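You operate a simulated robot arm through the tools that you are given. There is no shell and no other tool. Be economical: measure what you need, move in short steps, check, and stop when the job is done.

The job below is to be done with a simulated robot arm. You get a single attempt, and the scene is never put back.

## Task
Put things in order on the top of the steel table. At the end: the black pad is on the grey bends tray; the green cup stands where the pink flask stood; the pink flask stands where the teal mint flask stood; the teal mint flask is on the beige ply board; whatever was shut is shut again. Leave all else as you found it, and nothing knocked over.
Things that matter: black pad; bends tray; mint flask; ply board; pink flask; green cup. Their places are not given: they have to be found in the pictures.

Only the result counts: the job must be done as asked and must still hold three seconds after the hand-in. Knocking over, shifting, dropping, spilling or breaking anything else fails it.

## Robot
A 7-joint arm with a two-finger parallel gripper, fixed in place. Base frame: the origin is at the foot of the arm, x ahead of it, y to its left, z up; the work surface is at about z = 0. Lengths are in m, angles in degrees, forces in N, time in s.
With the tool pointing down near the work surface it reaches from about 0.24 to 0.62 m from the base axis. Its first joint turns from -66.0 to 66.0 degrees. Payload 2.6 kg.
The TCP is the grasp point between the finger pads, 0.03 m short of the fingertips. In the tool frame z runs along the fingers and y along their closing line. Largest opening 0.094 m; finger width 0.028, thickness 0.01; the body of the gripper, 0.05 by 0.096 m, starts 0.055 m behind the TCP.
Orientation is told as [roll, pitch, yaw] about the base's x, y, z axes, in that order, counted from this pose: with the fingers straight down and closing along the base's y, the tool's x points along the base's -x, its y along +y and its z along -z.

## Interface
- The arm moves only by the tool arm_command. Its argument "motion" is a list of rows, each an object of numbers (a shift or turn left out is 0, a gripper value left out holds the last): "tx", "ty", "tz": the shift along the tool's x, y, z in m; "ax", "ay", "az": the turn, a rotation vector about the tool's x, y, z in degrees; "hand": the finger opening in m, from 0 to 0.094. In form: [{"tx": .., "ty": .., "tz": .., "ax": .., "ay": .., "az": .., "hand": ..}, ...]. A call has 1 to 10 rows; each row is the pose to reach, as a shift and turn from the pose commanded when the call began, along the tool's axes at that moment. Each row takes 0.2 s and may step no farther than 0.05 m and 8.6 degrees from the row before; otherwise, or with a gripper value out of range, the whole call is refused. A pose out of reach is approached as far as the arm can. The call stops where the force on the tool passes 40 N (or 10 N more than at its start, if that is more) or the arm is blocked; 0.2 s more then pass. Each finger travels about 0.072 m/s and halts on what it meets, pressing with about 45 N; the grip force reading is that of the motor and also rises with nothing between the fingers. The clock runs only during rows and for 0.2 s after the last one: add rows that repeat a pose to give the fingers time. It gives the time, the measured TCP pose, the force on the tool (base axes), the opening and the grip force at its end, in the units of the frame above (readings bear some noise).
- Cameras (640 x 400 px; columns grow to the right, rows downward): "scene" is fixed at [0.0275, 0.4282, 0.5589]; the picture's right is [-0.83, -0.55, 0.00], its down [-0.34, 0.51, -0.79] and it looks along [0.44, -0.66, -0.61] (base axes); focal length 309 px, centre (320, 200). "wrist" rides on the gripper at [-0.037, 0, -0.058] in the tool frame; the picture's right is [0.00, -1.00, 0.00], its down [0.97, 0.00, -0.24] and it looks along [0.24, 0.00, 0.97] (tool axes); focal length 218 px, centre (320, 200).
- camera(camera): a new picture of that camera. No time passes.
- measure_at(camera, pixels): there is no depth. For up to 12 entries [column, row, z] of the newest picture of that camera ("zoom" is the newest enlarged one), the place [x, y] in the base frame at which the ray of that pixel passes the height z, good to about 0.002 m. No time passes.
- zoom(camera, box): a new picture of the part [left, top, right, bottom] of that camera's present view, enlarged. No time passes.
- hand_in(): hands the job in; it is judged then, once.

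Keep the steps short. Do not move on a guess: measure, check each grasp and each placing, and mend mistakes. In all there are 80 turns and 34 pictures (those below and enlarged ones count). Leave the gripper open and the arm clear of the work at the hand-in unless told otherwise, and finish with a single line.

The tools are called after "Call:" as a command line: name --argument value ..., lists and objects as JSON in quotes. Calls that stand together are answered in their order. arm_command: Moves the arm, as the interface text tells. Its arguments: {"type":"object","properties":{"motion":{"type":"array","items":{"type":"object","properties":{"tx":{"type":"number"},"ty":{"type":"number"},"tz":{"type":"number"},"ax":{"type":"number"},"ay":{"type":"number"},"az":{"type":"number"},"hand":{"type":"number"}}}}},"required":["motion"]} The other tools are called the same way: camera (camera) takes a picture; measure_at (camera, pixels) gives the place at which the rays of pixels pass given heights; zoom (camera, box) takes an enlarged picture of a part of a camera's view; hand_in () hands the job in.

At the start:

```text
time: 0.0
tcp_pos: [0.3796, -0.0905, 0.3222]
tcp_rot: [0.1, -0.1, 0.0]
ft_force: [-0.9, 0.3, 0.4]
grip_width: 0.0938
finger_force: 0.0
```

scene: 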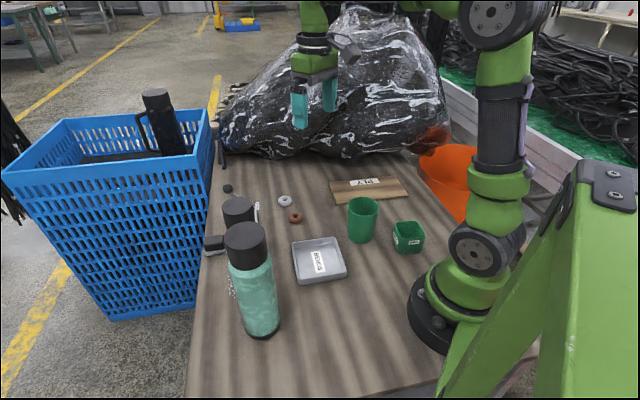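
wrist: 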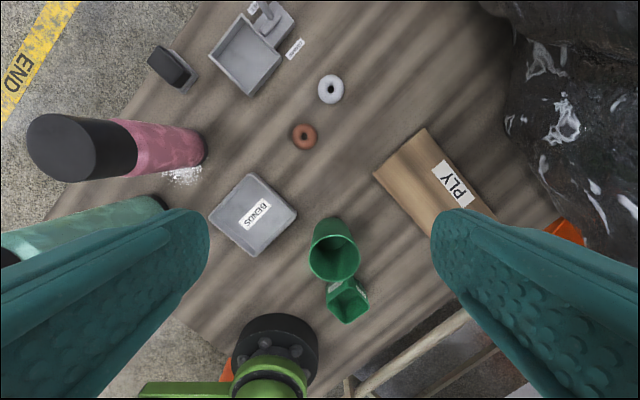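

I start by enlarging the table area in both views to identify the objects.

Call:
zoom --camera "scene" --box '[180, 160, 340, 360]'

Call:
zoom --camera "wrist" --box '[120, 0, 400, 175]'

Call:
zoom --camera "scene" --box '[300, 160, 460, 260]'

```text
2.00 times, centred on (260, 260) of scene
```

zoom: 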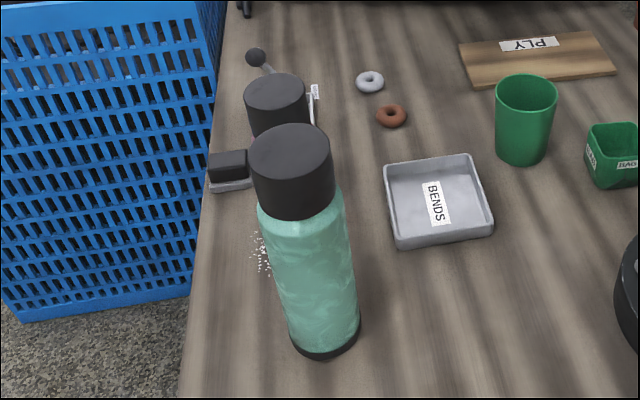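

```text
2.29 times, centred on (260, 88) of wrist
```

zoom: 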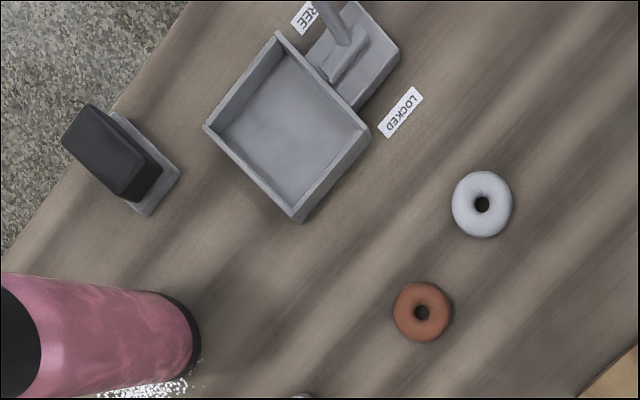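

```text
4.00 times, centred on (380, 210) of scene
```

zoom: 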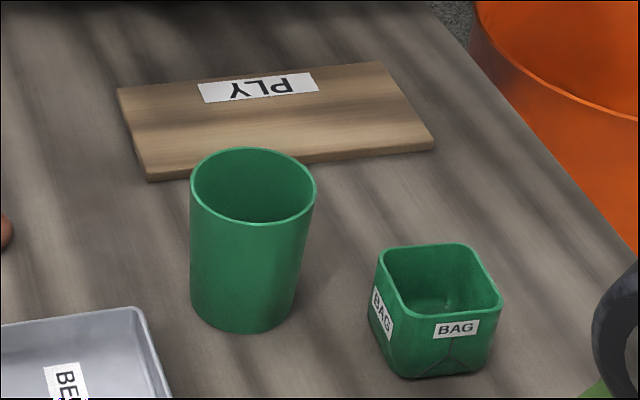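

There is a lever with LOCKED/FREE labels by a grey box, and a black block on a grey plate. I measure the main positions before moving for a better look.

Call:
measure_at --camera "wrist" --pixels '[[175, 70, 0.02], [245, 55, 0.02], [268, 25, 0.03], [330, 89, 0.01], [304, 137, 0.01], [253, 214, 0.01], [435, 180, 0.01], [195, 145, 0.0], [335, 260, 0.0], [348, 302, 0.0], [265, 10, 0.06]]'

Call:
measure_at --camera "scene" --pixels '[[261, 328, 0.0], [245, 240, 0.2], [362, 232, 0.0], [363, 205, 0.09], [408, 245, 0.0], [238, 205, 0.2], [228, 188, 0.1], [228, 188, 0.05], [213, 240, 0.03], [369, 189, 0.01], [318, 262, 0.01]]'

```text
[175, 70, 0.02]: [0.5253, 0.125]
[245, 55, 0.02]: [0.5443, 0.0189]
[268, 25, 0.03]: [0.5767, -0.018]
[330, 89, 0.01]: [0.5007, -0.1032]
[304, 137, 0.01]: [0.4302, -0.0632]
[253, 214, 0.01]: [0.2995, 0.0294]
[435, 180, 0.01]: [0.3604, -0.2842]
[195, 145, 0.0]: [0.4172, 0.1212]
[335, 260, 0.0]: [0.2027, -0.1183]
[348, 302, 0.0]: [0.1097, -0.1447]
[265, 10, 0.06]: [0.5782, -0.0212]
```

```text
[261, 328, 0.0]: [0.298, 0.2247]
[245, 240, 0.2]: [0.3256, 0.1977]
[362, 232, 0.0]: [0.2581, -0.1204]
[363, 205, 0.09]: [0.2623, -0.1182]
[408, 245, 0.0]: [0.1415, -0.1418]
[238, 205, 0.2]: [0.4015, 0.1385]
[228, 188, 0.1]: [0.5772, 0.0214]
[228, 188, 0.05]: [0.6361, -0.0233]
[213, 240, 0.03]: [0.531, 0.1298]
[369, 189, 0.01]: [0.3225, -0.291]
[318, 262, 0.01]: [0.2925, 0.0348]
```

I move the hand over the far part of the table, staying high (flasks look about 0.2 m or more tall), to see the lever box and black block.

Call:
arm_command --motion '[{"tx": -0.03, "ty": 0.02, "tz": -0.02}, {"tx": -0.06, "ty": 0.04, "tz": -0.03}, {"tx": -0.09, "ty": 0.06, "tz": -0.03}, {"tx": -0.12, "ty": 0.08, "tz": -0.03}, {"tx": -0.14, "ty": 0.11, "tz": -0.03}, {"tx": -0.14, "ty": 0.13, "tz": -0.03}]'

Call:
camera --camera "wrist"

```text
time: 1.4
tcp_pos: [0.5191, 0.0424, 0.3512]
tcp_rot: [-0.1, 0.0, 0.0]
ft_force: [-0.9, 0.3, 1.0]
grip_width: 0.0941
finger_force: 0.0
```

```text
28 pictures are left
```

wrist: 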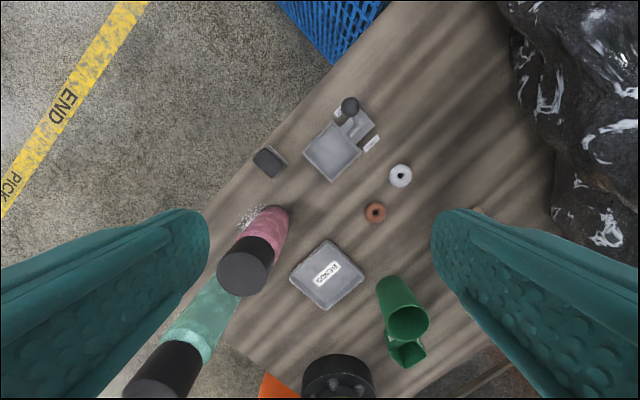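

Call:
zoom --camera "wrist" --box '[220, 80, 420, 205]'

```text
3.20 times, centred on (320, 142) of wrist
```

zoom: 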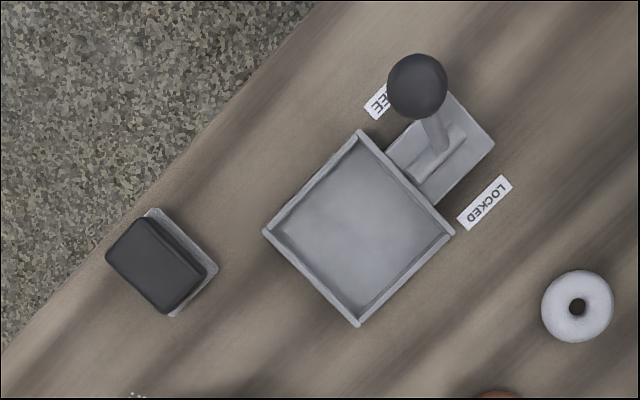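

The black block on a grey foot seems to be the pad; the lever box looks open and empty. Now I enlarge the flasks in the scene view to measure base circles and heights.

Call:
zoom --camera "scene" --box '[190, 210, 310, 345]'

```text
2.96 times, centred on (250, 278) of scene
```

zoom: 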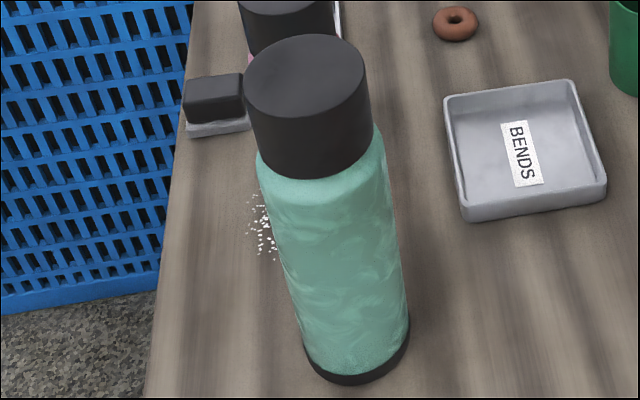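

Call:
measure_at --camera "zoom" --pixels '[[357, 344, 0.0], [305, 77, 0.22], [305, 77, 0.23], [305, 77, 0.21], [304, 345, 0.0], [410, 327, 0.0], [355, 386, 0.0], [243, 80, 0.22], [367, 80, 0.22], [305, 34, 0.22], [305, 118, 0.22]]'

Call:
measure_at --camera "wrist" --pixels '[[243, 273, 0.2], [243, 273, 0.22], [243, 273, 0.18], [275, 222, 0.0], [262, 207, 0.0], [290, 214, 0.0], [410, 322, 0.1], [392, 292, 0.0], [328, 275, 0.0], [375, 211, 0.01]]'

```text
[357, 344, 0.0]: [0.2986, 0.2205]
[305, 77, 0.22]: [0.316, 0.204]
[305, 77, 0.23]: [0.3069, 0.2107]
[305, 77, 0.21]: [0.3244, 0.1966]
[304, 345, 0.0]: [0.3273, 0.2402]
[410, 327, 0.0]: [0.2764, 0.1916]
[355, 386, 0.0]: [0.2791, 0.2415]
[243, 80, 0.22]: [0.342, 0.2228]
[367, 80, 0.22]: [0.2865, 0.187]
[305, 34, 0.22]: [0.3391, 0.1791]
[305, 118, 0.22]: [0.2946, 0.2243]
```

```text
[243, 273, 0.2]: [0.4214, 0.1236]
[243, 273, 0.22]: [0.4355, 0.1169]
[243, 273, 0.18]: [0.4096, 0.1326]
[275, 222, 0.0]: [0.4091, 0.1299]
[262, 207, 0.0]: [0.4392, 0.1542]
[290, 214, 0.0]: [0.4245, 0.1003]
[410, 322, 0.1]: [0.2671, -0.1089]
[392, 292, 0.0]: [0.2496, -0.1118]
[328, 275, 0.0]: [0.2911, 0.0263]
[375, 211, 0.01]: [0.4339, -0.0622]
```

Mint flask: about (0.300, 0.217), height about 0.235, diameter about 0.065. I move high above it to check alignment with the wrist camera.

Call:
arm_command --motion '[{"tx": 0.031, "ty": 0.025}, {"tx": 0.063, "ty": 0.05}, {"tx": 0.094, "ty": 0.075}, {"tx": 0.125, "ty": 0.1}, {"tx": 0.157, "ty": 0.125}, {"tx": 0.188, "ty": 0.15}, {"tx": 0.219, "ty": 0.175}, {"tx": 0.219, "ty": 0.175}]'

Call:
camera --camera "wrist"

```text
time: 3.2
tcp_pos: [0.3005, 0.2159, 0.3503]
tcp_rot: [0.0, -0.1, -0.1]
ft_force: [0.6, 0.5, 0.6]
grip_width: 0.0941
finger_force: 0.1
```

```text
25 pictures are left
```

wrist: 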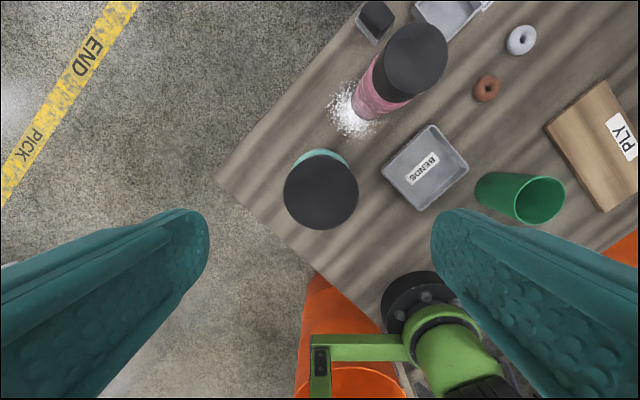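

Call:
measure_at --camera "wrist" --pixels '[[321, 190, 0.235], [321, 190, 0.225], [284, 190, 0.235], [358, 190, 0.235], [416, 62, 0.18], [416, 62, 0.2], [383, 63, 0.19], [447, 63, 0.19], [416, 24, 0.19], [416, 101, 0.19], [400, 105, 0.0], [355, 105, 0.0]]'

```text
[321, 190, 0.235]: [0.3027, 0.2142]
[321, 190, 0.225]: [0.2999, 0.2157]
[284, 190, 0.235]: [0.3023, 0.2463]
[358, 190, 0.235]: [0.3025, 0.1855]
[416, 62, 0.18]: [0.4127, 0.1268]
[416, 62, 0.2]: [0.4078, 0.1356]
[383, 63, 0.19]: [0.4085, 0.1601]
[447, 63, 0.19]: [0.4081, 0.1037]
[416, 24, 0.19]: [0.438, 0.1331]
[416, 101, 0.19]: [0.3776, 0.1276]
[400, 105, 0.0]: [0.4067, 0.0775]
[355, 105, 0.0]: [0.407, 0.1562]
```

Flask is centred between the fingers. I descend to grip cap/shoulder (TCP z≈0.193).

Call:
arm_command --motion '[{"tz": 0.04}, {"tz": 0.08}, {"tz": 0.11}, {"tz": 0.135}, {"tz": 0.15}, {"tz": 0.157}, {"tz": 0.157}]'

Call:
camera --camera "scene"

```text
time: 4.8
tcp_pos: [0.3013, 0.2161, 0.1937]
tcp_rot: [0.0, 0.0, -0.1]
ft_force: [-0.4, 0.7, -0.1]
grip_width: 0.0942
finger_force: 0.1
```

```text
24 pictures are left
```

scene: 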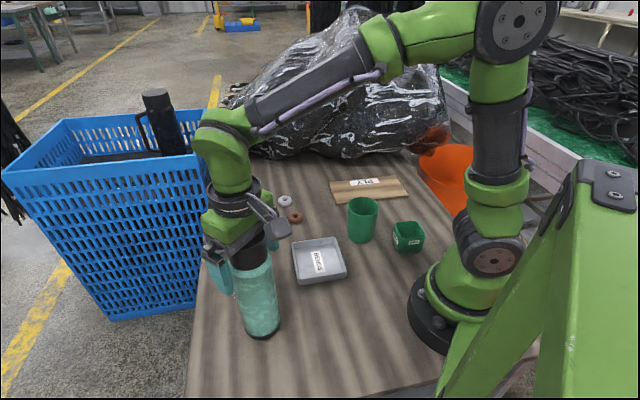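

Fingers straddle the flask. I close the grip.

Call:
arm_command --motion '[{"hand": 0.05}, {"hand": 0.05}, {"hand": 0.05}, {"hand": 0.05}]'

```text
time: 5.8
tcp_pos: [0.3024, 0.2154, 0.1954]
tcp_rot: [0.0, 0.0, 0.0]
ft_force: [0.1, -0.2, 0.5]
grip_width: 0.067
finger_force: 45.5
```

Gripped at 0.067 m width. I lift slowly.

Call:
arm_command --motion '[{"tz": -0.01}, {"tz": -0.03}, {"tz": -0.06}, {"tz": -0.09}, {"tz": -0.12}, {"tz": -0.12}]'

Call:
camera --camera "scene"

Call:
camera --camera "wrist"

```text
time: 7.2
tcp_pos: [0.2997, 0.2164, 0.3151]
tcp_rot: [-0.1, 0.0, 0.0]
ft_force: [-0.5, 0.1, -3.5]
grip_width: 0.0664
finger_force: 44.8
```

```text
23 pictures are left
```

scene: 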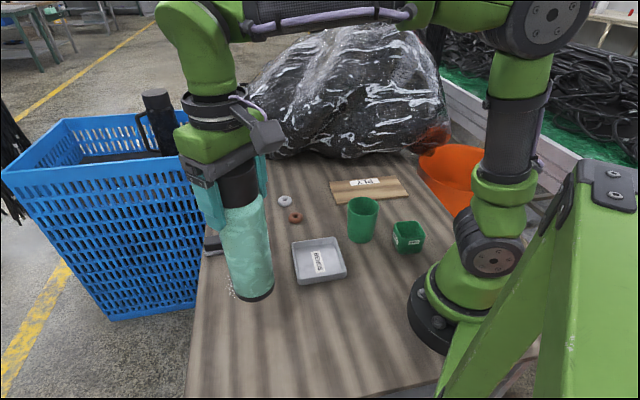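

```text
22 pictures are left
```

wrist: 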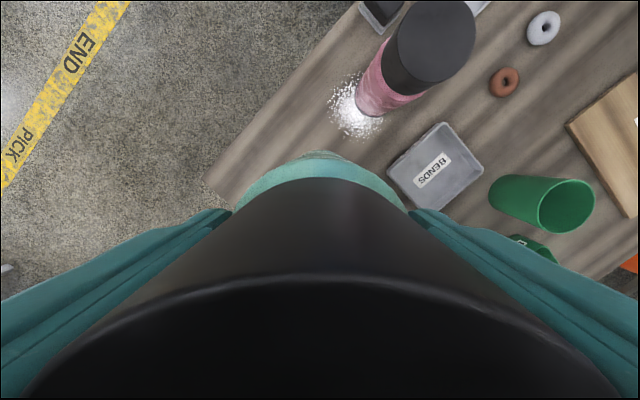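

The flask hangs whole and upright. I measure the ply board's corners in the scene picture.

Call:
measure_at --camera "scene" --pixels '[[329.2, 182, 0.012], [395, 175.5, 0.012], [408.5, 195.5, 0.012], [337.5, 203, 0.012], [337.5, 205, 0.0], [408.5, 197.5, 0.0], [318, 262, 0.0]]'

Call:
measure_at --camera "wrist" --pixels '[[567, 124, 0.012], [627, 215, 0.012], [435, 125, 0.02], [484, 176, 0.02], [433, 212, 0.02], [387, 170, 0.02], [435, 172, 0.003], [360, 105, 0.0]]'

```text
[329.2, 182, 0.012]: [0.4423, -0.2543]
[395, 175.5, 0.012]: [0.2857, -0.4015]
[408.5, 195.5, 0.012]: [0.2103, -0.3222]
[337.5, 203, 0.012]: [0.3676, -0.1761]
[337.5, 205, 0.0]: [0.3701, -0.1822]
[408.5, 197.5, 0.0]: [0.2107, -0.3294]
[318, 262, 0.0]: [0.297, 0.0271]
```

```text
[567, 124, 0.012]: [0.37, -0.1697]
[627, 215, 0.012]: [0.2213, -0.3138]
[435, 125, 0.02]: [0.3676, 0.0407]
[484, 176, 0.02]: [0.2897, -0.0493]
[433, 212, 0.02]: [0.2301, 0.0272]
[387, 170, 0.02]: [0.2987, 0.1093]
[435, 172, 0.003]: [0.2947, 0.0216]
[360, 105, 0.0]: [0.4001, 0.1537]
```

Board centre about (0.327, -0.288). I carry the flask across at this height (bottom at 0.12 m clears the 0.1 m cup).

Call:
arm_command --motion '[{"ty": -0.03}, {"ty": -0.07}, {"ty": -0.115, "tx": -0.01}, {"ty": -0.16, "tx": -0.03}, {"ty": -0.205, "tx": -0.05}, {"ty": -0.25, "tx": -0.06}, {"ty": -0.295, "tx": -0.06}, {"ty": -0.335, "tx": -0.06}, {"ty": -0.37, "tx": -0.055}, {"ty": -0.39, "tx": -0.05}]'

Call:
arm_command --motion '[{"ty": -0.03, "tx": 0.01}, {"ty": -0.065, "tx": 0.02}, {"ty": -0.095, "tx": 0.022}, {"ty": -0.11, "tx": 0.022}, {"ty": -0.11, "tx": 0.022}, {"ty": -0.11, "tx": 0.022}]'

Call:
camera --camera "scene"

```text
time: 9.4
tcp_pos: [0.3494, -0.172, 0.3149]
tcp_rot: [0.0, 0.0, 0.1]
ft_force: [0.4, 0.3, -3.9]
grip_width: 0.0668
finger_force: 45.2
```

```text
time: 10.8
tcp_pos: [0.3282, -0.2827, 0.3161]
tcp_rot: [0.0, -0.1, 0.0]
ft_force: [-0.1, -0.8, -3.1]
grip_width: 0.0667
finger_force: 44.9
```

```text
21 pictures are left
```

scene: 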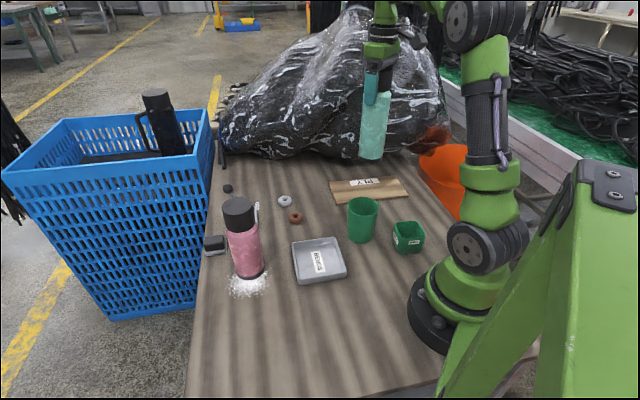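

Now I lower: first to about 1 cm above the board.

Call:
arm_command --motion '[{"tz": 0.035}, {"tz": 0.07}, {"tz": 0.09}, {"tz": 0.095}, {"tz": 0.095}]'

Call:
arm_command --motion '[{"tz": 0.002}, {"tz": 0.004}, {"tz": 0.006}, {"tz": 0.008}]'

```text
time: 12.0
tcp_pos: [0.3288, -0.2825, 0.218]
tcp_rot: [0.0, 0.0, 0.0]
ft_force: [0.0, 0.2, -2.8]
grip_width: 0.0671
finger_force: 45.4
```

```text
time: 13.0
tcp_pos: [0.3285, -0.2831, 0.2119]
tcp_rot: [-0.1, 0.0, 0.0]
ft_force: [0.9, -0.3, -2.8]
grip_width: 0.0666
finger_force: 45.2
```

Call:
arm_command --motion '[{"tz": 0.0015}, {"tz": 0.003}, {"tz": 0.003}]'

Call:
zoom --camera "scene" --box '[310, 100, 430, 220]'

```text
time: 13.8
tcp_pos: [0.3293, -0.2834, 0.2082]
tcp_rot: [0.1, -0.1, 0.0]
ft_force: [-0.7, 0.3, -3.2]
grip_width: 0.0671
finger_force: 45.3
```

```text
3.33 times, centred on (370, 160) of scene
```

zoom: 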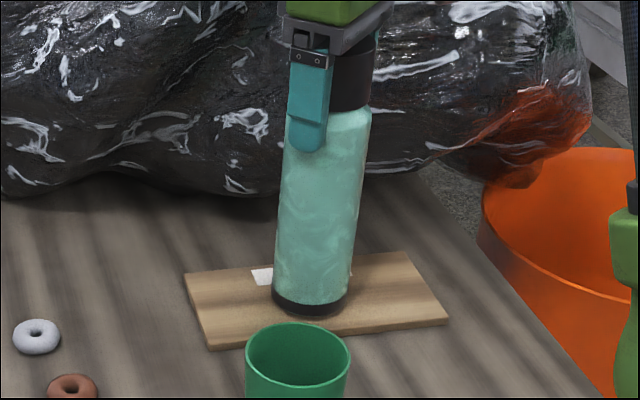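

It is well centred on the board but not yet in contact (force unchanged). I lower in small steps.

Call:
arm_command --motion '[{"tz": 0.0015}, {"tz": 0.003}, {"tz": 0.003}]'

Call:
arm_command --motion '[{"tz": 0.001}, {"tz": 0.002}, {"tz": 0.002}]'

```text
time: 14.6
tcp_pos: [0.3286, -0.2836, 0.2068]
tcp_rot: [0.0, 0.1, 0.0]
ft_force: [0.0, 0.6, -2.0]
grip_width: 0.0669
finger_force: 44.7
```

```text
time: 15.4
tcp_pos: [0.329, -0.2833, 0.2051]
tcp_rot: [0.1, -0.1, -0.1]
ft_force: [-4.8, 4.6, 20.0]
grip_width: 0.0667
finger_force: 45.0
```

Contact (20 N). I ease by 1 mm and open the fingers.

Call:
arm_command --motion '[{"tz": -0.001}, {"tz": -0.001, "hand": 0.08}, {"tz": -0.001, "hand": 0.094}, {"tz": -0.001, "hand": 0.094}, {"tz": -0.001, "hand": 0.094}]'

Call:
arm_command --motion '[{"tz": -0.02}, {"tz": -0.05}, {"tz": -0.085}, {"tz": -0.12}, {"tz": -0.14}, {"tz": -0.14}]'

Call:
camera --camera "scene"

```text
time: 16.6
tcp_pos: [0.3286, -0.2834, 0.2047]
tcp_rot: [0.0, 0.0, 0.0]
ft_force: [-0.8, 0.3, 0.7]
grip_width: 0.0941
finger_force: 0.0
```

```text
time: 18.0
tcp_pos: [0.331, -0.2846, 0.3444]
tcp_rot: [0.0, 0.0, 0.0]
ft_force: [-0.2, 0.9, 0.0]
grip_width: 0.0942
finger_force: 0.1
```

```text
19 pictures are left
```

scene: 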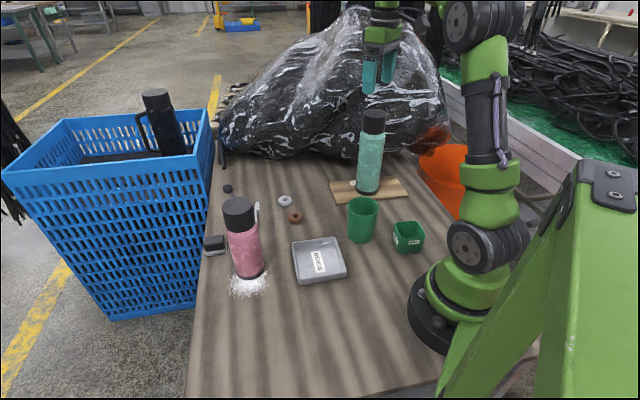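

Mint flask stands on the board. Next, the pink flask: I enlarge it in the scene view.

Call:
zoom --camera "scene" --box '[190, 175, 350, 300]'

```text
3.20 times, centred on (270, 238) of scene
```

zoom: 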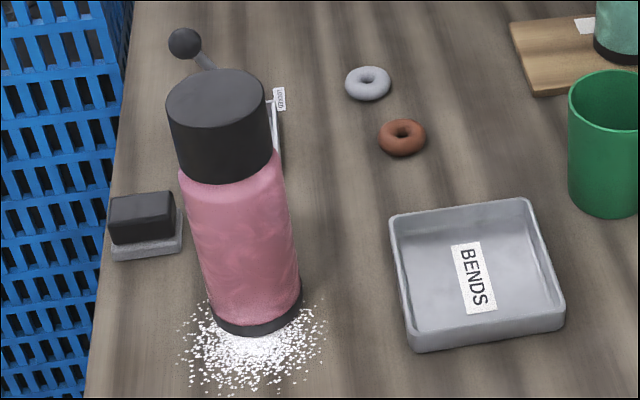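

Call:
measure_at --camera "zoom" --pixels '[[256, 304, 0.0], [212, 316, 0.0], [301, 291, 0.0], [253, 336, 0.0], [216, 100, 0.18], [216, 100, 0.19], [216, 100, 0.2], [167, 100, 0.19], [266, 100, 0.19], [253, 355, 0.0], [145, 225, 0.03], [145, 245, 0.0]]'

```text
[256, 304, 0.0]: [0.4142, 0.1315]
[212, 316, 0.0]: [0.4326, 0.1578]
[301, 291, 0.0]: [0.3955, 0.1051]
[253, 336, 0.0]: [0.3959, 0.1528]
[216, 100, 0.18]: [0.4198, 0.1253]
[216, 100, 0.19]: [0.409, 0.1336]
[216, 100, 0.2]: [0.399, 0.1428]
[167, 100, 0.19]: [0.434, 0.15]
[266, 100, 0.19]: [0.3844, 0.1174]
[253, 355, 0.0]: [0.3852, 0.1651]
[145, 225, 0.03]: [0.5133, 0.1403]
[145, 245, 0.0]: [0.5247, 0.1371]
```

Pink flask: about (0.413, 0.130), height ≈0.187. I travel above it.

Call:
arm_command --motion '[{"ty": 0.04, "tx": -0.008}, {"ty": 0.085, "tx": -0.016}, {"ty": 0.13, "tx": -0.025}, {"ty": 0.175, "tx": -0.034}, {"ty": 0.22, "tx": -0.043}, {"ty": 0.265, "tx": -0.052}, {"ty": 0.31, "tx": -0.061}, {"ty": 0.355, "tx": -0.07}, {"ty": 0.395, "tx": -0.08}, {"ty": 0.415, "tx": -0.082}]'

Call:
arm_command --motion '[{"tz": 0.02}, {"tz": 0.045}, {"tz": 0.045}]'

Call:
camera --camera "wrist"

```text
time: 20.2
tcp_pos: [0.4111, 0.1326, 0.345]
tcp_rot: [0.0, 0.0, 0.0]
ft_force: [-0.8, 0.2, 0.2]
grip_width: 0.0943
finger_force: 0.0
```

```text
time: 21.0
tcp_pos: [0.4116, 0.1326, 0.3002]
tcp_rot: [-0.1, -0.1, -0.1]
ft_force: [-0.6, -0.9, 0.8]
grip_width: 0.0941
finger_force: 0.0
```

```text
17 pictures are left
```

wrist: 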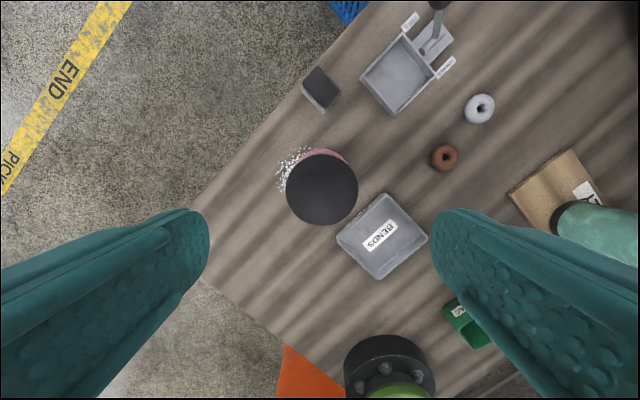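

Call:
measure_at --camera "wrist" --pixels '[[321.5, 187, 0.187], [286, 187, 0.187], [358, 187, 0.187], [321, 148, 0.187], [321, 225, 0.187], [321, 87, 0.03], [318, 92, 0.03], [380, 237, 0.003]]'

```text
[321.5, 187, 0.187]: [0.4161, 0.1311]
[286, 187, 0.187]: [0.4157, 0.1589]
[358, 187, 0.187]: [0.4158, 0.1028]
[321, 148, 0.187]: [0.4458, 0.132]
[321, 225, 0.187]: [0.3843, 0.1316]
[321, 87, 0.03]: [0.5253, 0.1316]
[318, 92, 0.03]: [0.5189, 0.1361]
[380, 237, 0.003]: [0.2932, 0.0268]
```

Centre (0.4145, 0.131). Adjust and descend to z≈0.145.

Call:
arm_command --motion '[{"tx": -0.003, "ty": -0.001, "tz": 0.03}, {"tx": -0.003, "ty": -0.001, "tz": 0.07}, {"tx": -0.003, "ty": -0.001, "tz": 0.11}, {"tx": -0.003, "ty": -0.001, "tz": 0.14}, {"tx": -0.003, "ty": -0.001, "tz": 0.155}, {"tx": -0.003, "ty": -0.001, "tz": 0.155}]'

Call:
arm_command --motion '[{"hand": 0.05}, {"hand": 0.05}, {"hand": 0.05}, {"hand": 0.05}]'

Call:
zoom --camera "scene" --box '[170, 150, 330, 300]'

```text
time: 22.4
tcp_pos: [0.4129, 0.1303, 0.1451]
tcp_rot: [-0.1, 0.0, -0.1]
ft_force: [-0.6, 0.6, 0.0]
grip_width: 0.0938
finger_force: 0.0
```

```text
time: 23.4
tcp_pos: [0.4132, 0.1295, 0.1452]
tcp_rot: [0.0, 0.0, 0.0]
ft_force: [0.3, 0.7, 0.0]
grip_width: 0.0625
finger_force: 45.2
```

```text
2.67 times, centred on (250, 225) of scene
```

zoom: 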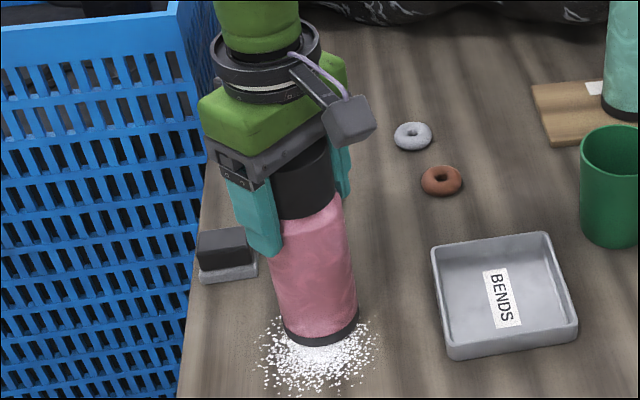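

Gripped at 0.0625. Lift.

Call:
arm_command --motion '[{"tz": -0.01}, {"tz": -0.03}, {"tz": -0.06}, {"tz": -0.09}, {"tz": -0.09}]'

Call:
camera --camera "scene"

```text
time: 24.6
tcp_pos: [0.4146, 0.131, 0.2364]
tcp_rot: [0.0, 0.0, 0.0]
ft_force: [0.0, -0.2, -4.1]
grip_width: 0.0625
finger_force: 45.6
```

```text
15 pictures are left
```

scene: 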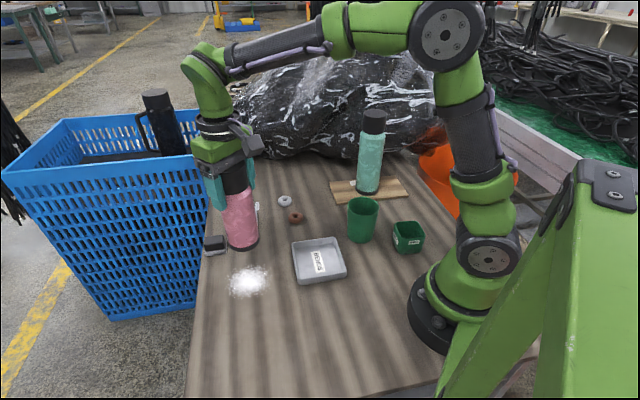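

Flask up, intact. I carry it to the mint flask's former place (0.300, 0.216) and lower to just above the table.

Call:
arm_command --motion '[{"tx": 0.029, "ty": 0.021}, {"tx": 0.058, "ty": 0.043}, {"tx": 0.087, "ty": 0.064}, {"tx": 0.114, "ty": 0.0855}, {"tx": 0.114, "ty": 0.0855, "tz": 0.04}, {"tx": 0.114, "ty": 0.0855, "tz": 0.075}, {"tx": 0.114, "ty": 0.0855, "tz": 0.085}, {"tx": 0.114, "ty": 0.0855, "tz": 0.087}]'

Call:
arm_command --motion '[{"tz": 0.001}, {"tz": 0.002}, {"tz": 0.003}]'

```text
time: 26.4
tcp_pos: [0.2996, 0.2163, 0.1476]
tcp_rot: [0.0, 0.0, -0.1]
ft_force: [-0.4, -1.0, -3.6]
grip_width: 0.0623
finger_force: 44.9
```

```text
time: 27.2
tcp_pos: [0.2995, 0.2162, 0.1453]
tcp_rot: [0.0, 0.0, 0.0]
ft_force: [0.0, 0.1, -3.4]
grip_width: 0.0621
finger_force: 45.2
```

Call:
arm_command --motion '[{"tz": 0.001}, {"tz": 0.0015}, {"tz": 0.0015}]'

```text
time: 28.0
tcp_pos: [0.2993, 0.2153, 0.1456]
tcp_rot: [0.0, -0.1, -0.1]
ft_force: [-7.0, -4.5, 28.1]
grip_width: 0.0623
finger_force: 44.8
```

Contact (28 N). Ease and open, then rise.

Call:
arm_command --motion '[{"tz": -0.0015}, {"tz": -0.0015, "hand": 0.08}, {"tz": -0.0015, "hand": 0.094}, {"tz": -0.0015, "hand": 0.094}, {"tz": -0.0015, "hand": 0.094}]'

Call:
arm_command --motion '[{"tz": -0.02}, {"tz": -0.05}, {"tz": -0.085}, {"tz": -0.12}, {"tz": -0.14}, {"tz": -0.14}]'

Call:
camera --camera "wrist"

```text
time: 29.2
tcp_pos: [0.3007, 0.2146, 0.145]
tcp_rot: [0.0, 0.0, 0.0]
ft_force: [0.5, 0.8, 0.1]
grip_width: 0.0941
finger_force: 0.0
```

```text
time: 30.6
tcp_pos: [0.3006, 0.2182, 0.2858]
tcp_rot: [0.0, 0.1, -0.1]
ft_force: [0.3, 0.5, 0.4]
grip_width: 0.094
finger_force: 0.0
```

```text
14 pictures are left
```

wrist: 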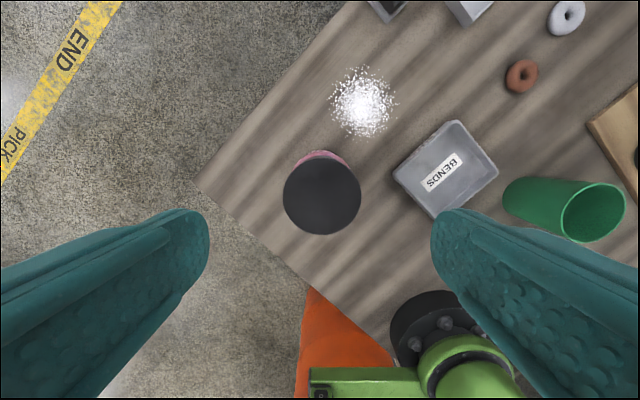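

Call:
measure_at --camera "wrist" --pixels '[[322, 192, 0.187], [362, 103, 0.0], [592, 213, 0.095], [563, 213, 0.095], [625, 213, 0.095], [446, 170, 0.003]]'

Call:
zoom --camera "scene" --box '[300, 180, 440, 270]'

```text
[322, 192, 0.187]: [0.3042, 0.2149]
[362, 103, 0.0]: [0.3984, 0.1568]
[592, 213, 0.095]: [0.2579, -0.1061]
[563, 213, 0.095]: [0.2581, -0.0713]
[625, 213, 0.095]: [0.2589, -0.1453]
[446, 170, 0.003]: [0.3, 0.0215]
```

```text
4.44 times, centred on (370, 225) of scene
```

zoom: 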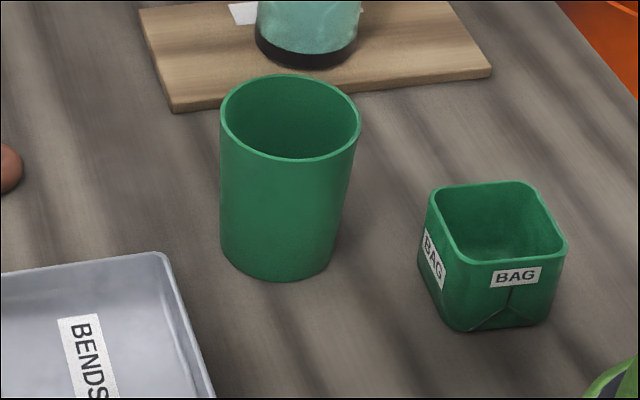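

Call:
measure_at --camera "zoom" --pixels '[[277, 242, 0.0], [290, 117, 0.08], [290, 117, 0.09], [290, 117, 0.1], [220, 115, 0.09], [361, 118, 0.09], [290, 74, 0.09], [288, 160, 0.09], [277, 281, 0.0], [220, 232, 0.0], [335, 247, 0.0]]'

```text
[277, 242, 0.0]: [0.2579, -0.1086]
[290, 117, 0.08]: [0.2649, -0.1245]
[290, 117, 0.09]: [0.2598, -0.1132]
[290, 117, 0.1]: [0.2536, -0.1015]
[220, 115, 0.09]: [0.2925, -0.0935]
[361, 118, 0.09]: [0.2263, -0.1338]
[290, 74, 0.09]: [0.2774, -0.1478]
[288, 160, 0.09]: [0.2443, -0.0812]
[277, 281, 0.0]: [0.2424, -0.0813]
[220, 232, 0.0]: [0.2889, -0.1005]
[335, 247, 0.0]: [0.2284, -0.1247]
```

Cup centre about (0.259, -0.112), diameter ≈0.075. I travel above it and check with the wrist view.

Call:
arm_command --motion '[{"ty": -0.04}, {"ty": -0.085}, {"ty": -0.13, "tx": 0.01}, {"ty": -0.175, "tx": 0.02}, {"ty": -0.22, "tx": 0.03}, {"ty": -0.265, "tx": 0.04}, {"ty": -0.305, "tx": 0.0416}, {"ty": -0.328, "tx": 0.0416}, {"ty": -0.328, "tx": 0.0416, "tz": 0.04}, {"ty": -0.328, "tx": 0.0416, "tz": 0.07}]'

Call:
camera --camera "wrist"

```text
time: 32.8
tcp_pos: [0.2589, -0.1131, 0.2144]
tcp_rot: [0.0, 0.1, 0.0]
ft_force: [1.1, -0.2, -0.4]
grip_width: 0.0941
finger_force: 0.1
```

```text
12 pictures are left
```

wrist: 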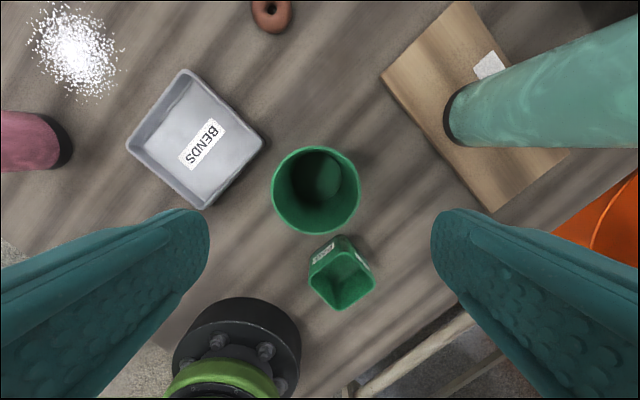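

Call:
measure_at --camera "wrist" --pixels '[[315.5, 190, 0.092], [271, 190, 0.092], [360, 190, 0.092], [315, 146, 0.092], [315, 234, 0.092], [195, 142, 0.003], [185, 70, 0.02], [265, 143, 0.02], [203, 208, 0.02], [127, 145, 0.02]]'

```text
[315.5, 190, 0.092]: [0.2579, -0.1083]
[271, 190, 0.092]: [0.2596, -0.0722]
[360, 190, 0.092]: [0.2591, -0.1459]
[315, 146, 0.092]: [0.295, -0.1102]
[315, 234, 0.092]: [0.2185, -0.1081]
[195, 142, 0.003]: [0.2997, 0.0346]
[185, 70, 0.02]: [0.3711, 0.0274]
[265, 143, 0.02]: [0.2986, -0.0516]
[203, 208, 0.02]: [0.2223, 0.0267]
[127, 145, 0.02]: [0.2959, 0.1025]
```

Centre (0.258, -0.109). Adjust and descend to z=0.06, then close.

Call:
arm_command --motion '[{"tx": 0.001, "ty": 0.004, "tz": 0.03}, {"tx": 0.001, "ty": 0.004, "tz": 0.07}, {"tx": 0.001, "ty": 0.004, "tz": 0.11}, {"tx": 0.001, "ty": 0.004, "tz": 0.14}, {"tx": 0.001, "ty": 0.004, "tz": 0.154}, {"tx": 0.001, "ty": 0.004, "tz": 0.154}]'

Call:
arm_command --motion '[{"hand": 0.085}, {"hand": 0.08}, {"hand": 0.075}, {"hand": 0.072}, {"hand": 0.07}, {"hand": 0.068}, {"hand": 0.068}]'

```text
time: 34.2
tcp_pos: [0.2566, -0.1083, 0.0603]
tcp_rot: [0.0, -0.1, 0.0]
ft_force: [0.4, -0.5, 0.0]
grip_width: 0.0938
finger_force: 0.1
```

```text
time: 35.8
tcp_pos: [0.2555, -0.1075, 0.0611]
tcp_rot: [0.0, 0.0, 0.0]
ft_force: [0.6, 0.6, -0.6]
grip_width: 0.0744
finger_force: 44.3
```

Gripped at 0.0744 (cup diameter). Lift and carry to the pink flask's old place (0.4145, 0.131).

Call:
arm_command --motion '[{"tz": -0.01}, {"tz": -0.04}, {"tz": -0.08}, {"tz": -0.12}, {"tz": -0.12}]'

Call:
arm_command --motion '[{"tx": -0.022, "ty": 0.034}, {"tx": -0.045, "ty": 0.068}, {"tx": -0.067, "ty": 0.102}, {"tx": -0.09, "ty": 0.136}, {"tx": -0.112, "ty": 0.17}, {"tx": -0.135, "ty": 0.205}, {"tx": -0.157, "ty": 0.239}, {"tx": -0.157, "ty": 0.239}]'

Call:
camera --camera "scene"

```text
time: 37.0
tcp_pos: [0.2528, -0.1087, 0.181]
tcp_rot: [0.0, 0.0, 0.0]
ft_force: [0.4, -0.3, -0.1]
grip_width: 0.0741
finger_force: 45.0
```

```text
time: 38.8
tcp_pos: [0.412, 0.1305, 0.181]
tcp_rot: [0.0, -0.1, -0.1]
ft_force: [-1.1, 0.3, -0.3]
grip_width: 0.0745
finger_force: 45.7
```

```text
11 pictures are left
```

scene: 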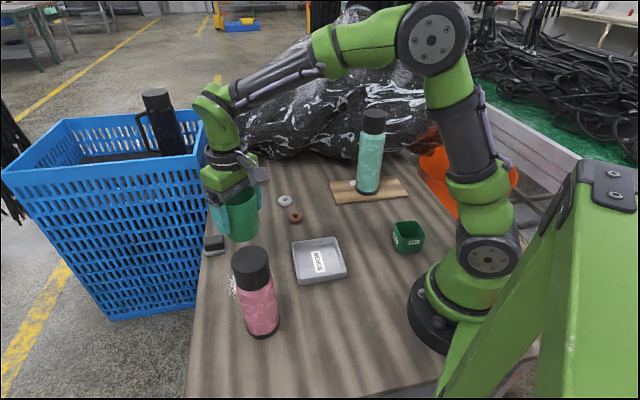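

Lower to just above the table, then in small steps.

Call:
arm_command --motion '[{"tz": 0.04, "tx": -0.001}, {"tz": 0.08, "tx": -0.001}, {"tz": 0.105, "tx": -0.001}, {"tz": 0.115, "tx": -0.001}, {"tz": 0.115, "tx": -0.001}]'

Call:
arm_command --motion '[{"tz": 0.0015}, {"tz": 0.003}, {"tz": 0.0045}, {"tz": 0.0045}]'

```text
time: 40.0
tcp_pos: [0.4149, 0.1319, 0.0638]
tcp_rot: [0.0, 0.0, -0.1]
ft_force: [0.3, 0.0, -0.5]
grip_width: 0.074
finger_force: 45.4
```

```text
time: 41.0
tcp_pos: [0.4156, 0.1311, 0.0594]
tcp_rot: [0.0, 0.1, 0.0]
ft_force: [0.0, 0.3, -1.0]
grip_width: 0.0745
finger_force: 44.2
```

Call:
arm_command --motion '[{"tz": 0.001}, {"tz": 0.0015}, {"tz": 0.0015}]'

```text
time: 41.8
tcp_pos: [0.4159, 0.1311, 0.061]
tcp_rot: [0.1, -0.2, 0.0]
ft_force: [-3.5, 1.3, 10.7]
grip_width: 0.0743
finger_force: 45.2
```

Contact (10.7 N). Open and rise.

Call:
arm_command --motion '[{"tz": -0.0005}, {"tz": -0.0005, "hand": 0.085}, {"tz": -0.0005, "hand": 0.094}, {"tz": -0.0005, "hand": 0.094}, {"tz": -0.0005, "hand": 0.094}]'

Call:
arm_command --motion '[{"tz": -0.02}, {"tz": -0.05}, {"tz": -0.09}, {"tz": -0.13}, {"tz": -0.17}, {"tz": -0.17, "tx": -0.04}, {"tz": -0.17, "tx": -0.08}, {"tz": -0.17, "tx": -0.11}, {"tz": -0.17, "tx": -0.11}]'

Call:
camera --camera "wrist"

```text
time: 43.0
tcp_pos: [0.4146, 0.1307, 0.0605]
tcp_rot: [0.0, 0.0, 0.0]
ft_force: [-0.1, 0.3, -0.3]
grip_width: 0.0937
finger_force: 0.0
```

```text
time: 45.0
tcp_pos: [0.5238, 0.1297, 0.232]
tcp_rot: [0.0, 0.1, 0.0]
ft_force: [-0.4, 0.9, -0.4]
grip_width: 0.094
finger_force: 0.1
```

```text
10 pictures are left
```

wrist: 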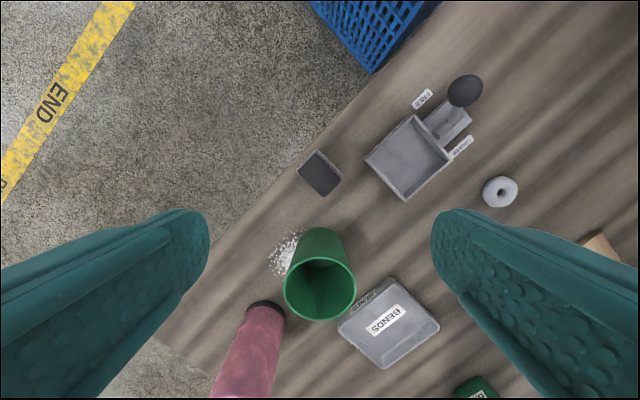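

Cup stands in place. I enlarge the pad and the box.

Call:
zoom --camera "wrist" --box '[280, 80, 480, 205]'

Call:
zoom --camera "scene" --box '[190, 215, 270, 265]'

```text
3.20 times, centred on (380, 142) of wrist
```

zoom: 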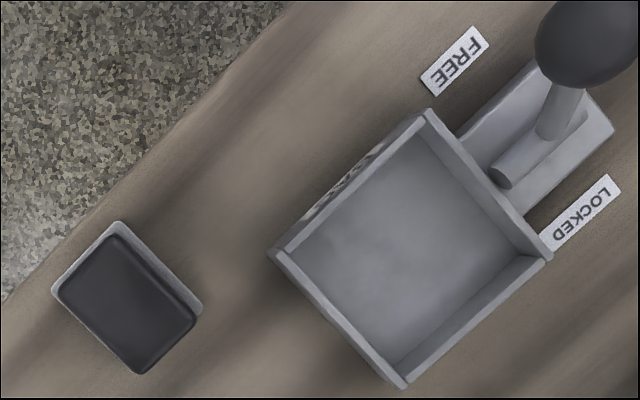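

```text
8.00 times, centred on (230, 240) of scene
```

zoom: 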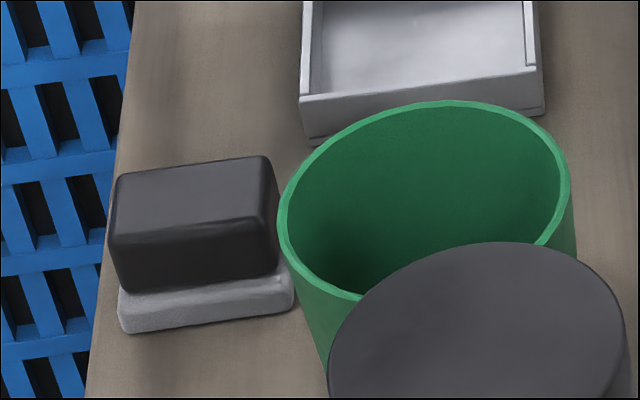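

The pad is an eraser-like black block with grey felt foot. I measure its top from both views to find height and centre.

Call:
measure_at --camera "scene" --pixels '[[214.2, 239.2, 0.03], [214.2, 239.2, 0.04], [214.2, 239.2, 0.05], [206, 256.4, 0.0], [226.8, 252.3, 0.0]]'

Call:
measure_at --camera "wrist" --pixels '[[320, 174, 0.03], [320, 174, 0.04], [320, 174, 0.05], [315.9, 153, 0.04], [341, 178.5, 0.04], [323.7, 196, 0.04], [299.4, 170, 0.04], [319, 322, 0.0]]'

```text
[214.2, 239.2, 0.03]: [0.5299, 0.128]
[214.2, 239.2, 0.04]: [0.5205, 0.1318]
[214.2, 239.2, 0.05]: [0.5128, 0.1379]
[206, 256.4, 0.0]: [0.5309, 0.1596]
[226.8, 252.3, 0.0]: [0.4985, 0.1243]
```

```text
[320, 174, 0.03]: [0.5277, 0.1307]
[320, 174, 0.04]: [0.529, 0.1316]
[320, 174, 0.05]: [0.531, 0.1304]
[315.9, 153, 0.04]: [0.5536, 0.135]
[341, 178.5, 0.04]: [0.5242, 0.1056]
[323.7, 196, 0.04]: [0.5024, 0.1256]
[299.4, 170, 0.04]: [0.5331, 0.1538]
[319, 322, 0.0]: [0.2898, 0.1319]
```

Pad centre (0.529, 0.130), top z≈0.033, short side along (-1,1). I turn the hand +45° yaw and come down to z≈0.13 for a check.

Call:
arm_command --motion '[{"tx": -0.005, "az": -8}, {"tx": -0.005, "az": -16}, {"tx": -0.005, "az": -24}, {"tx": -0.005, "az": -32}, {"tx": -0.005, "az": -40, "tz": 0.03}, {"tx": -0.005, "az": -45, "tz": 0.06}, {"tx": -0.005, "az": -45, "tz": 0.09}, {"tx": -0.005, "az": -45, "tz": 0.1}, {"tx": -0.005, "az": -45, "tz": 0.1}]'

Call:
camera --camera "wrist"

```text
time: 47.0
tcp_pos: [0.5307, 0.1302, 0.1295]
tcp_rot: [0.0, 0.0, 44.9]
ft_force: [-0.3, -0.7, 0.2]
grip_width: 0.0941
finger_force: 0.2
```

```text
7 pictures are left
```

wrist: 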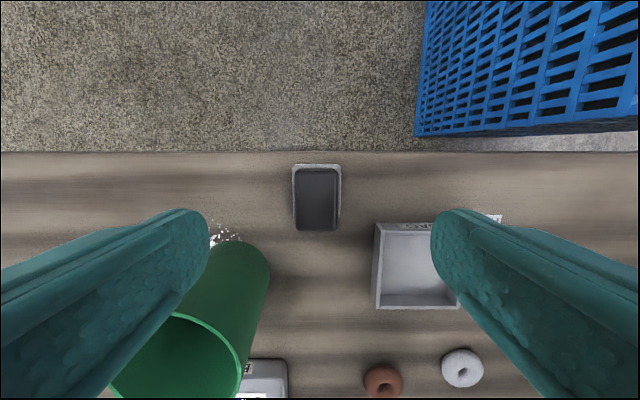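

Call:
measure_at --camera "wrist" --pixels '[[316, 200, 0.033], [316, 168, 0.033], [316, 230, 0.033], [294, 200, 0.033], [340, 200, 0.033], [375, 240, 0.03], [377, 224, 0.03], [268, 262, 0.0]]'

```text
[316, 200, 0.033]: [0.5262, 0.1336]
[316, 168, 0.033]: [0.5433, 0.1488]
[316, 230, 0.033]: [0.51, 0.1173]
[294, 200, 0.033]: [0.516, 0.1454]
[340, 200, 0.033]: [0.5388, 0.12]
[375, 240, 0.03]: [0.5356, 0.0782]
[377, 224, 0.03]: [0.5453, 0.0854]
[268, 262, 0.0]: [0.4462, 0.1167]
```

Shift 4.5 mm along tool +y, narrow to 0.062 to keep clear of the grey box, and descend to z≈0.042.

Call:
arm_command --motion '[{"ty": 0.0045, "hand": 0.062}, {"ty": 0.0045, "tz": 0.02}, {"ty": 0.0045, "tz": 0.05}, {"ty": 0.0045, "tz": 0.075}, {"ty": 0.0045, "tz": 0.0865}, {"ty": 0.0045, "tz": 0.0865}]'

Call:
camera --camera "wrist"

```text
time: 48.4
tcp_pos: [0.5284, 0.1336, 0.0439]
tcp_rot: [0.0, 0.0, 45.0]
ft_force: [0.0, 0.6, 0.0]
grip_width: 0.0618
finger_force: 0.1
```

```text
6 pictures are left
```

wrist: 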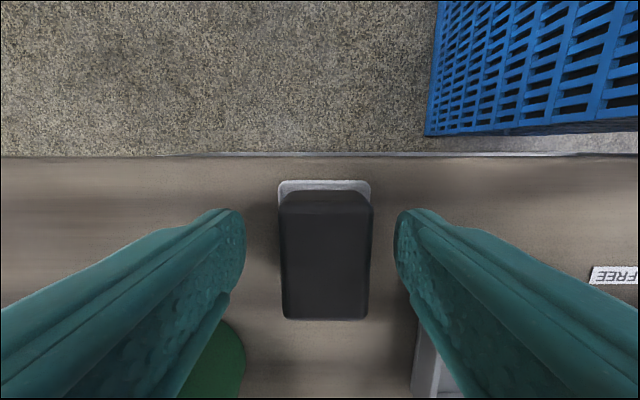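

Well centred. Close.

Call:
arm_command --motion '[{"hand": 0.045}, {"hand": 0.035}, {"hand": 0.02}, {"hand": 0.02}, {"hand": 0.02}]'

Call:
arm_command --motion '[{"tz": -0.01}, {"tz": -0.04}, {"tz": -0.08}, {"tz": -0.12}, {"tz": -0.12}]'

Call:
camera --camera "scene"

```text
time: 49.6
tcp_pos: [0.5285, 0.1338, 0.0439]
tcp_rot: [0.1, 0.1, 45.1]
ft_force: [0.4, -0.6, 0.6]
grip_width: 0.0309
finger_force: 45.3
```

```text
time: 50.8
tcp_pos: [0.5283, 0.1336, 0.163]
tcp_rot: [0.0, 0.0, 45.1]
ft_force: [-0.3, -0.8, -0.4]
grip_width: 0.0308
finger_force: 45.2
```

```text
5 pictures are left
```

scene: 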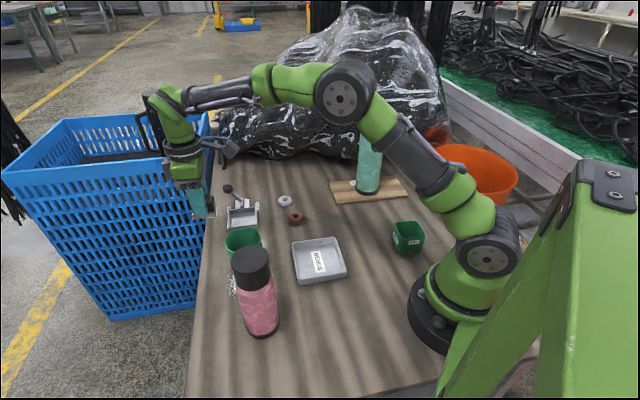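

Pad lifted whole. I carry it to the tray centre (0.297, 0.026).

Call:
arm_command --motion '[{"tx": 0.0399, "ty": 0.0146}, {"tx": 0.0798, "ty": 0.0291}, {"tx": 0.1197, "ty": 0.0437}, {"tx": 0.1596, "ty": 0.0582}, {"tx": 0.1995, "ty": 0.0728}, {"tx": 0.2394, "ty": 0.0873}, {"tx": 0.2394, "ty": 0.0873}]'

Call:
camera --camera "wrist"

```text
time: 52.4
tcp_pos: [0.2949, 0.0263, 0.1624]
tcp_rot: [0.0, 0.0, 45.0]
ft_force: [-1.1, -0.5, 0.1]
grip_width: 0.0309
finger_force: 45.5
```

```text
4 pictures are left
```

wrist: 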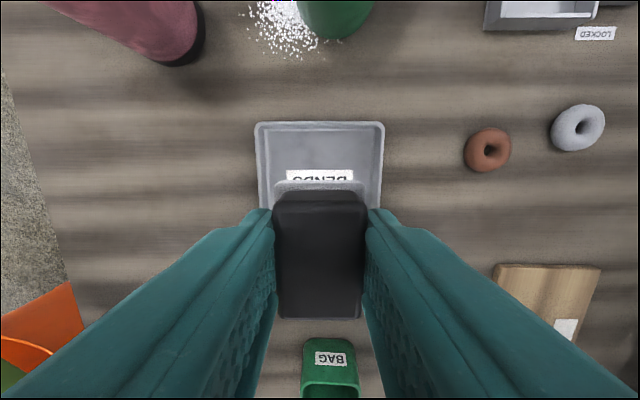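

Call:
measure_at --camera "wrist" --pixels '[[320, 123, 0.02], [255, 124, 0.02], [384, 124, 0.02]]'

```text
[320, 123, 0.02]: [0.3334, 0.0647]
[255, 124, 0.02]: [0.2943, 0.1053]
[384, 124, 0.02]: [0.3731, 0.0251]
```

Tray centre (0.296, 0.027) matches. Lower.

Call:
arm_command --motion '[{"tz": 0.035}, {"tz": 0.07}, {"tz": 0.095}, {"tz": 0.107}, {"tz": 0.107}]'

Call:
arm_command --motion '[{"tz": 0.002}, {"tz": 0.004}, {"tz": 0.005}, {"tz": 0.005}]'

```text
time: 53.6
tcp_pos: [0.2957, 0.027, 0.0566]
tcp_rot: [0.1, 0.0, 44.9]
ft_force: [0.2, -1.1, -0.4]
grip_width: 0.0305
finger_force: 44.5
```

```text
time: 54.6
tcp_pos: [0.2963, 0.026, 0.0521]
tcp_rot: [0.0, 0.0, 45.1]
ft_force: [-0.1, -0.5, 0.2]
grip_width: 0.0308
finger_force: 44.8
```

Call:
arm_command --motion '[{"tz": 0.001}, {"tz": 0.002}, {"tz": 0.002}]'

Call:
arm_command --motion '[{"tz": 0.001}, {"tz": 0.0015}, {"tz": 0.0015}]'

```text
time: 55.4
tcp_pos: [0.2966, 0.0249, 0.0488]
tcp_rot: [0.0, 0.0, 45.0]
ft_force: [0.2, 0.1, -1.2]
grip_width: 0.0306
finger_force: 44.8
```

```text
time: 56.2
tcp_pos: [0.2957, 0.0257, 0.049]
tcp_rot: [0.0, 0.1, 45.1]
ft_force: [0.1, 0.1, -0.2]
grip_width: 0.0309
finger_force: 45.1
```

Call:
arm_command --motion '[{"tz": 0.001}, {"tz": 0.0015}, {"tz": 0.0015}]'

```text
time: 57.0
tcp_pos: [0.296, 0.0263, 0.0475]
tcp_rot: [0.0, 0.0, 44.9]
ft_force: [-9.4, -2.2, 34.2]
grip_width: 0.0307
finger_force: 45.0
```

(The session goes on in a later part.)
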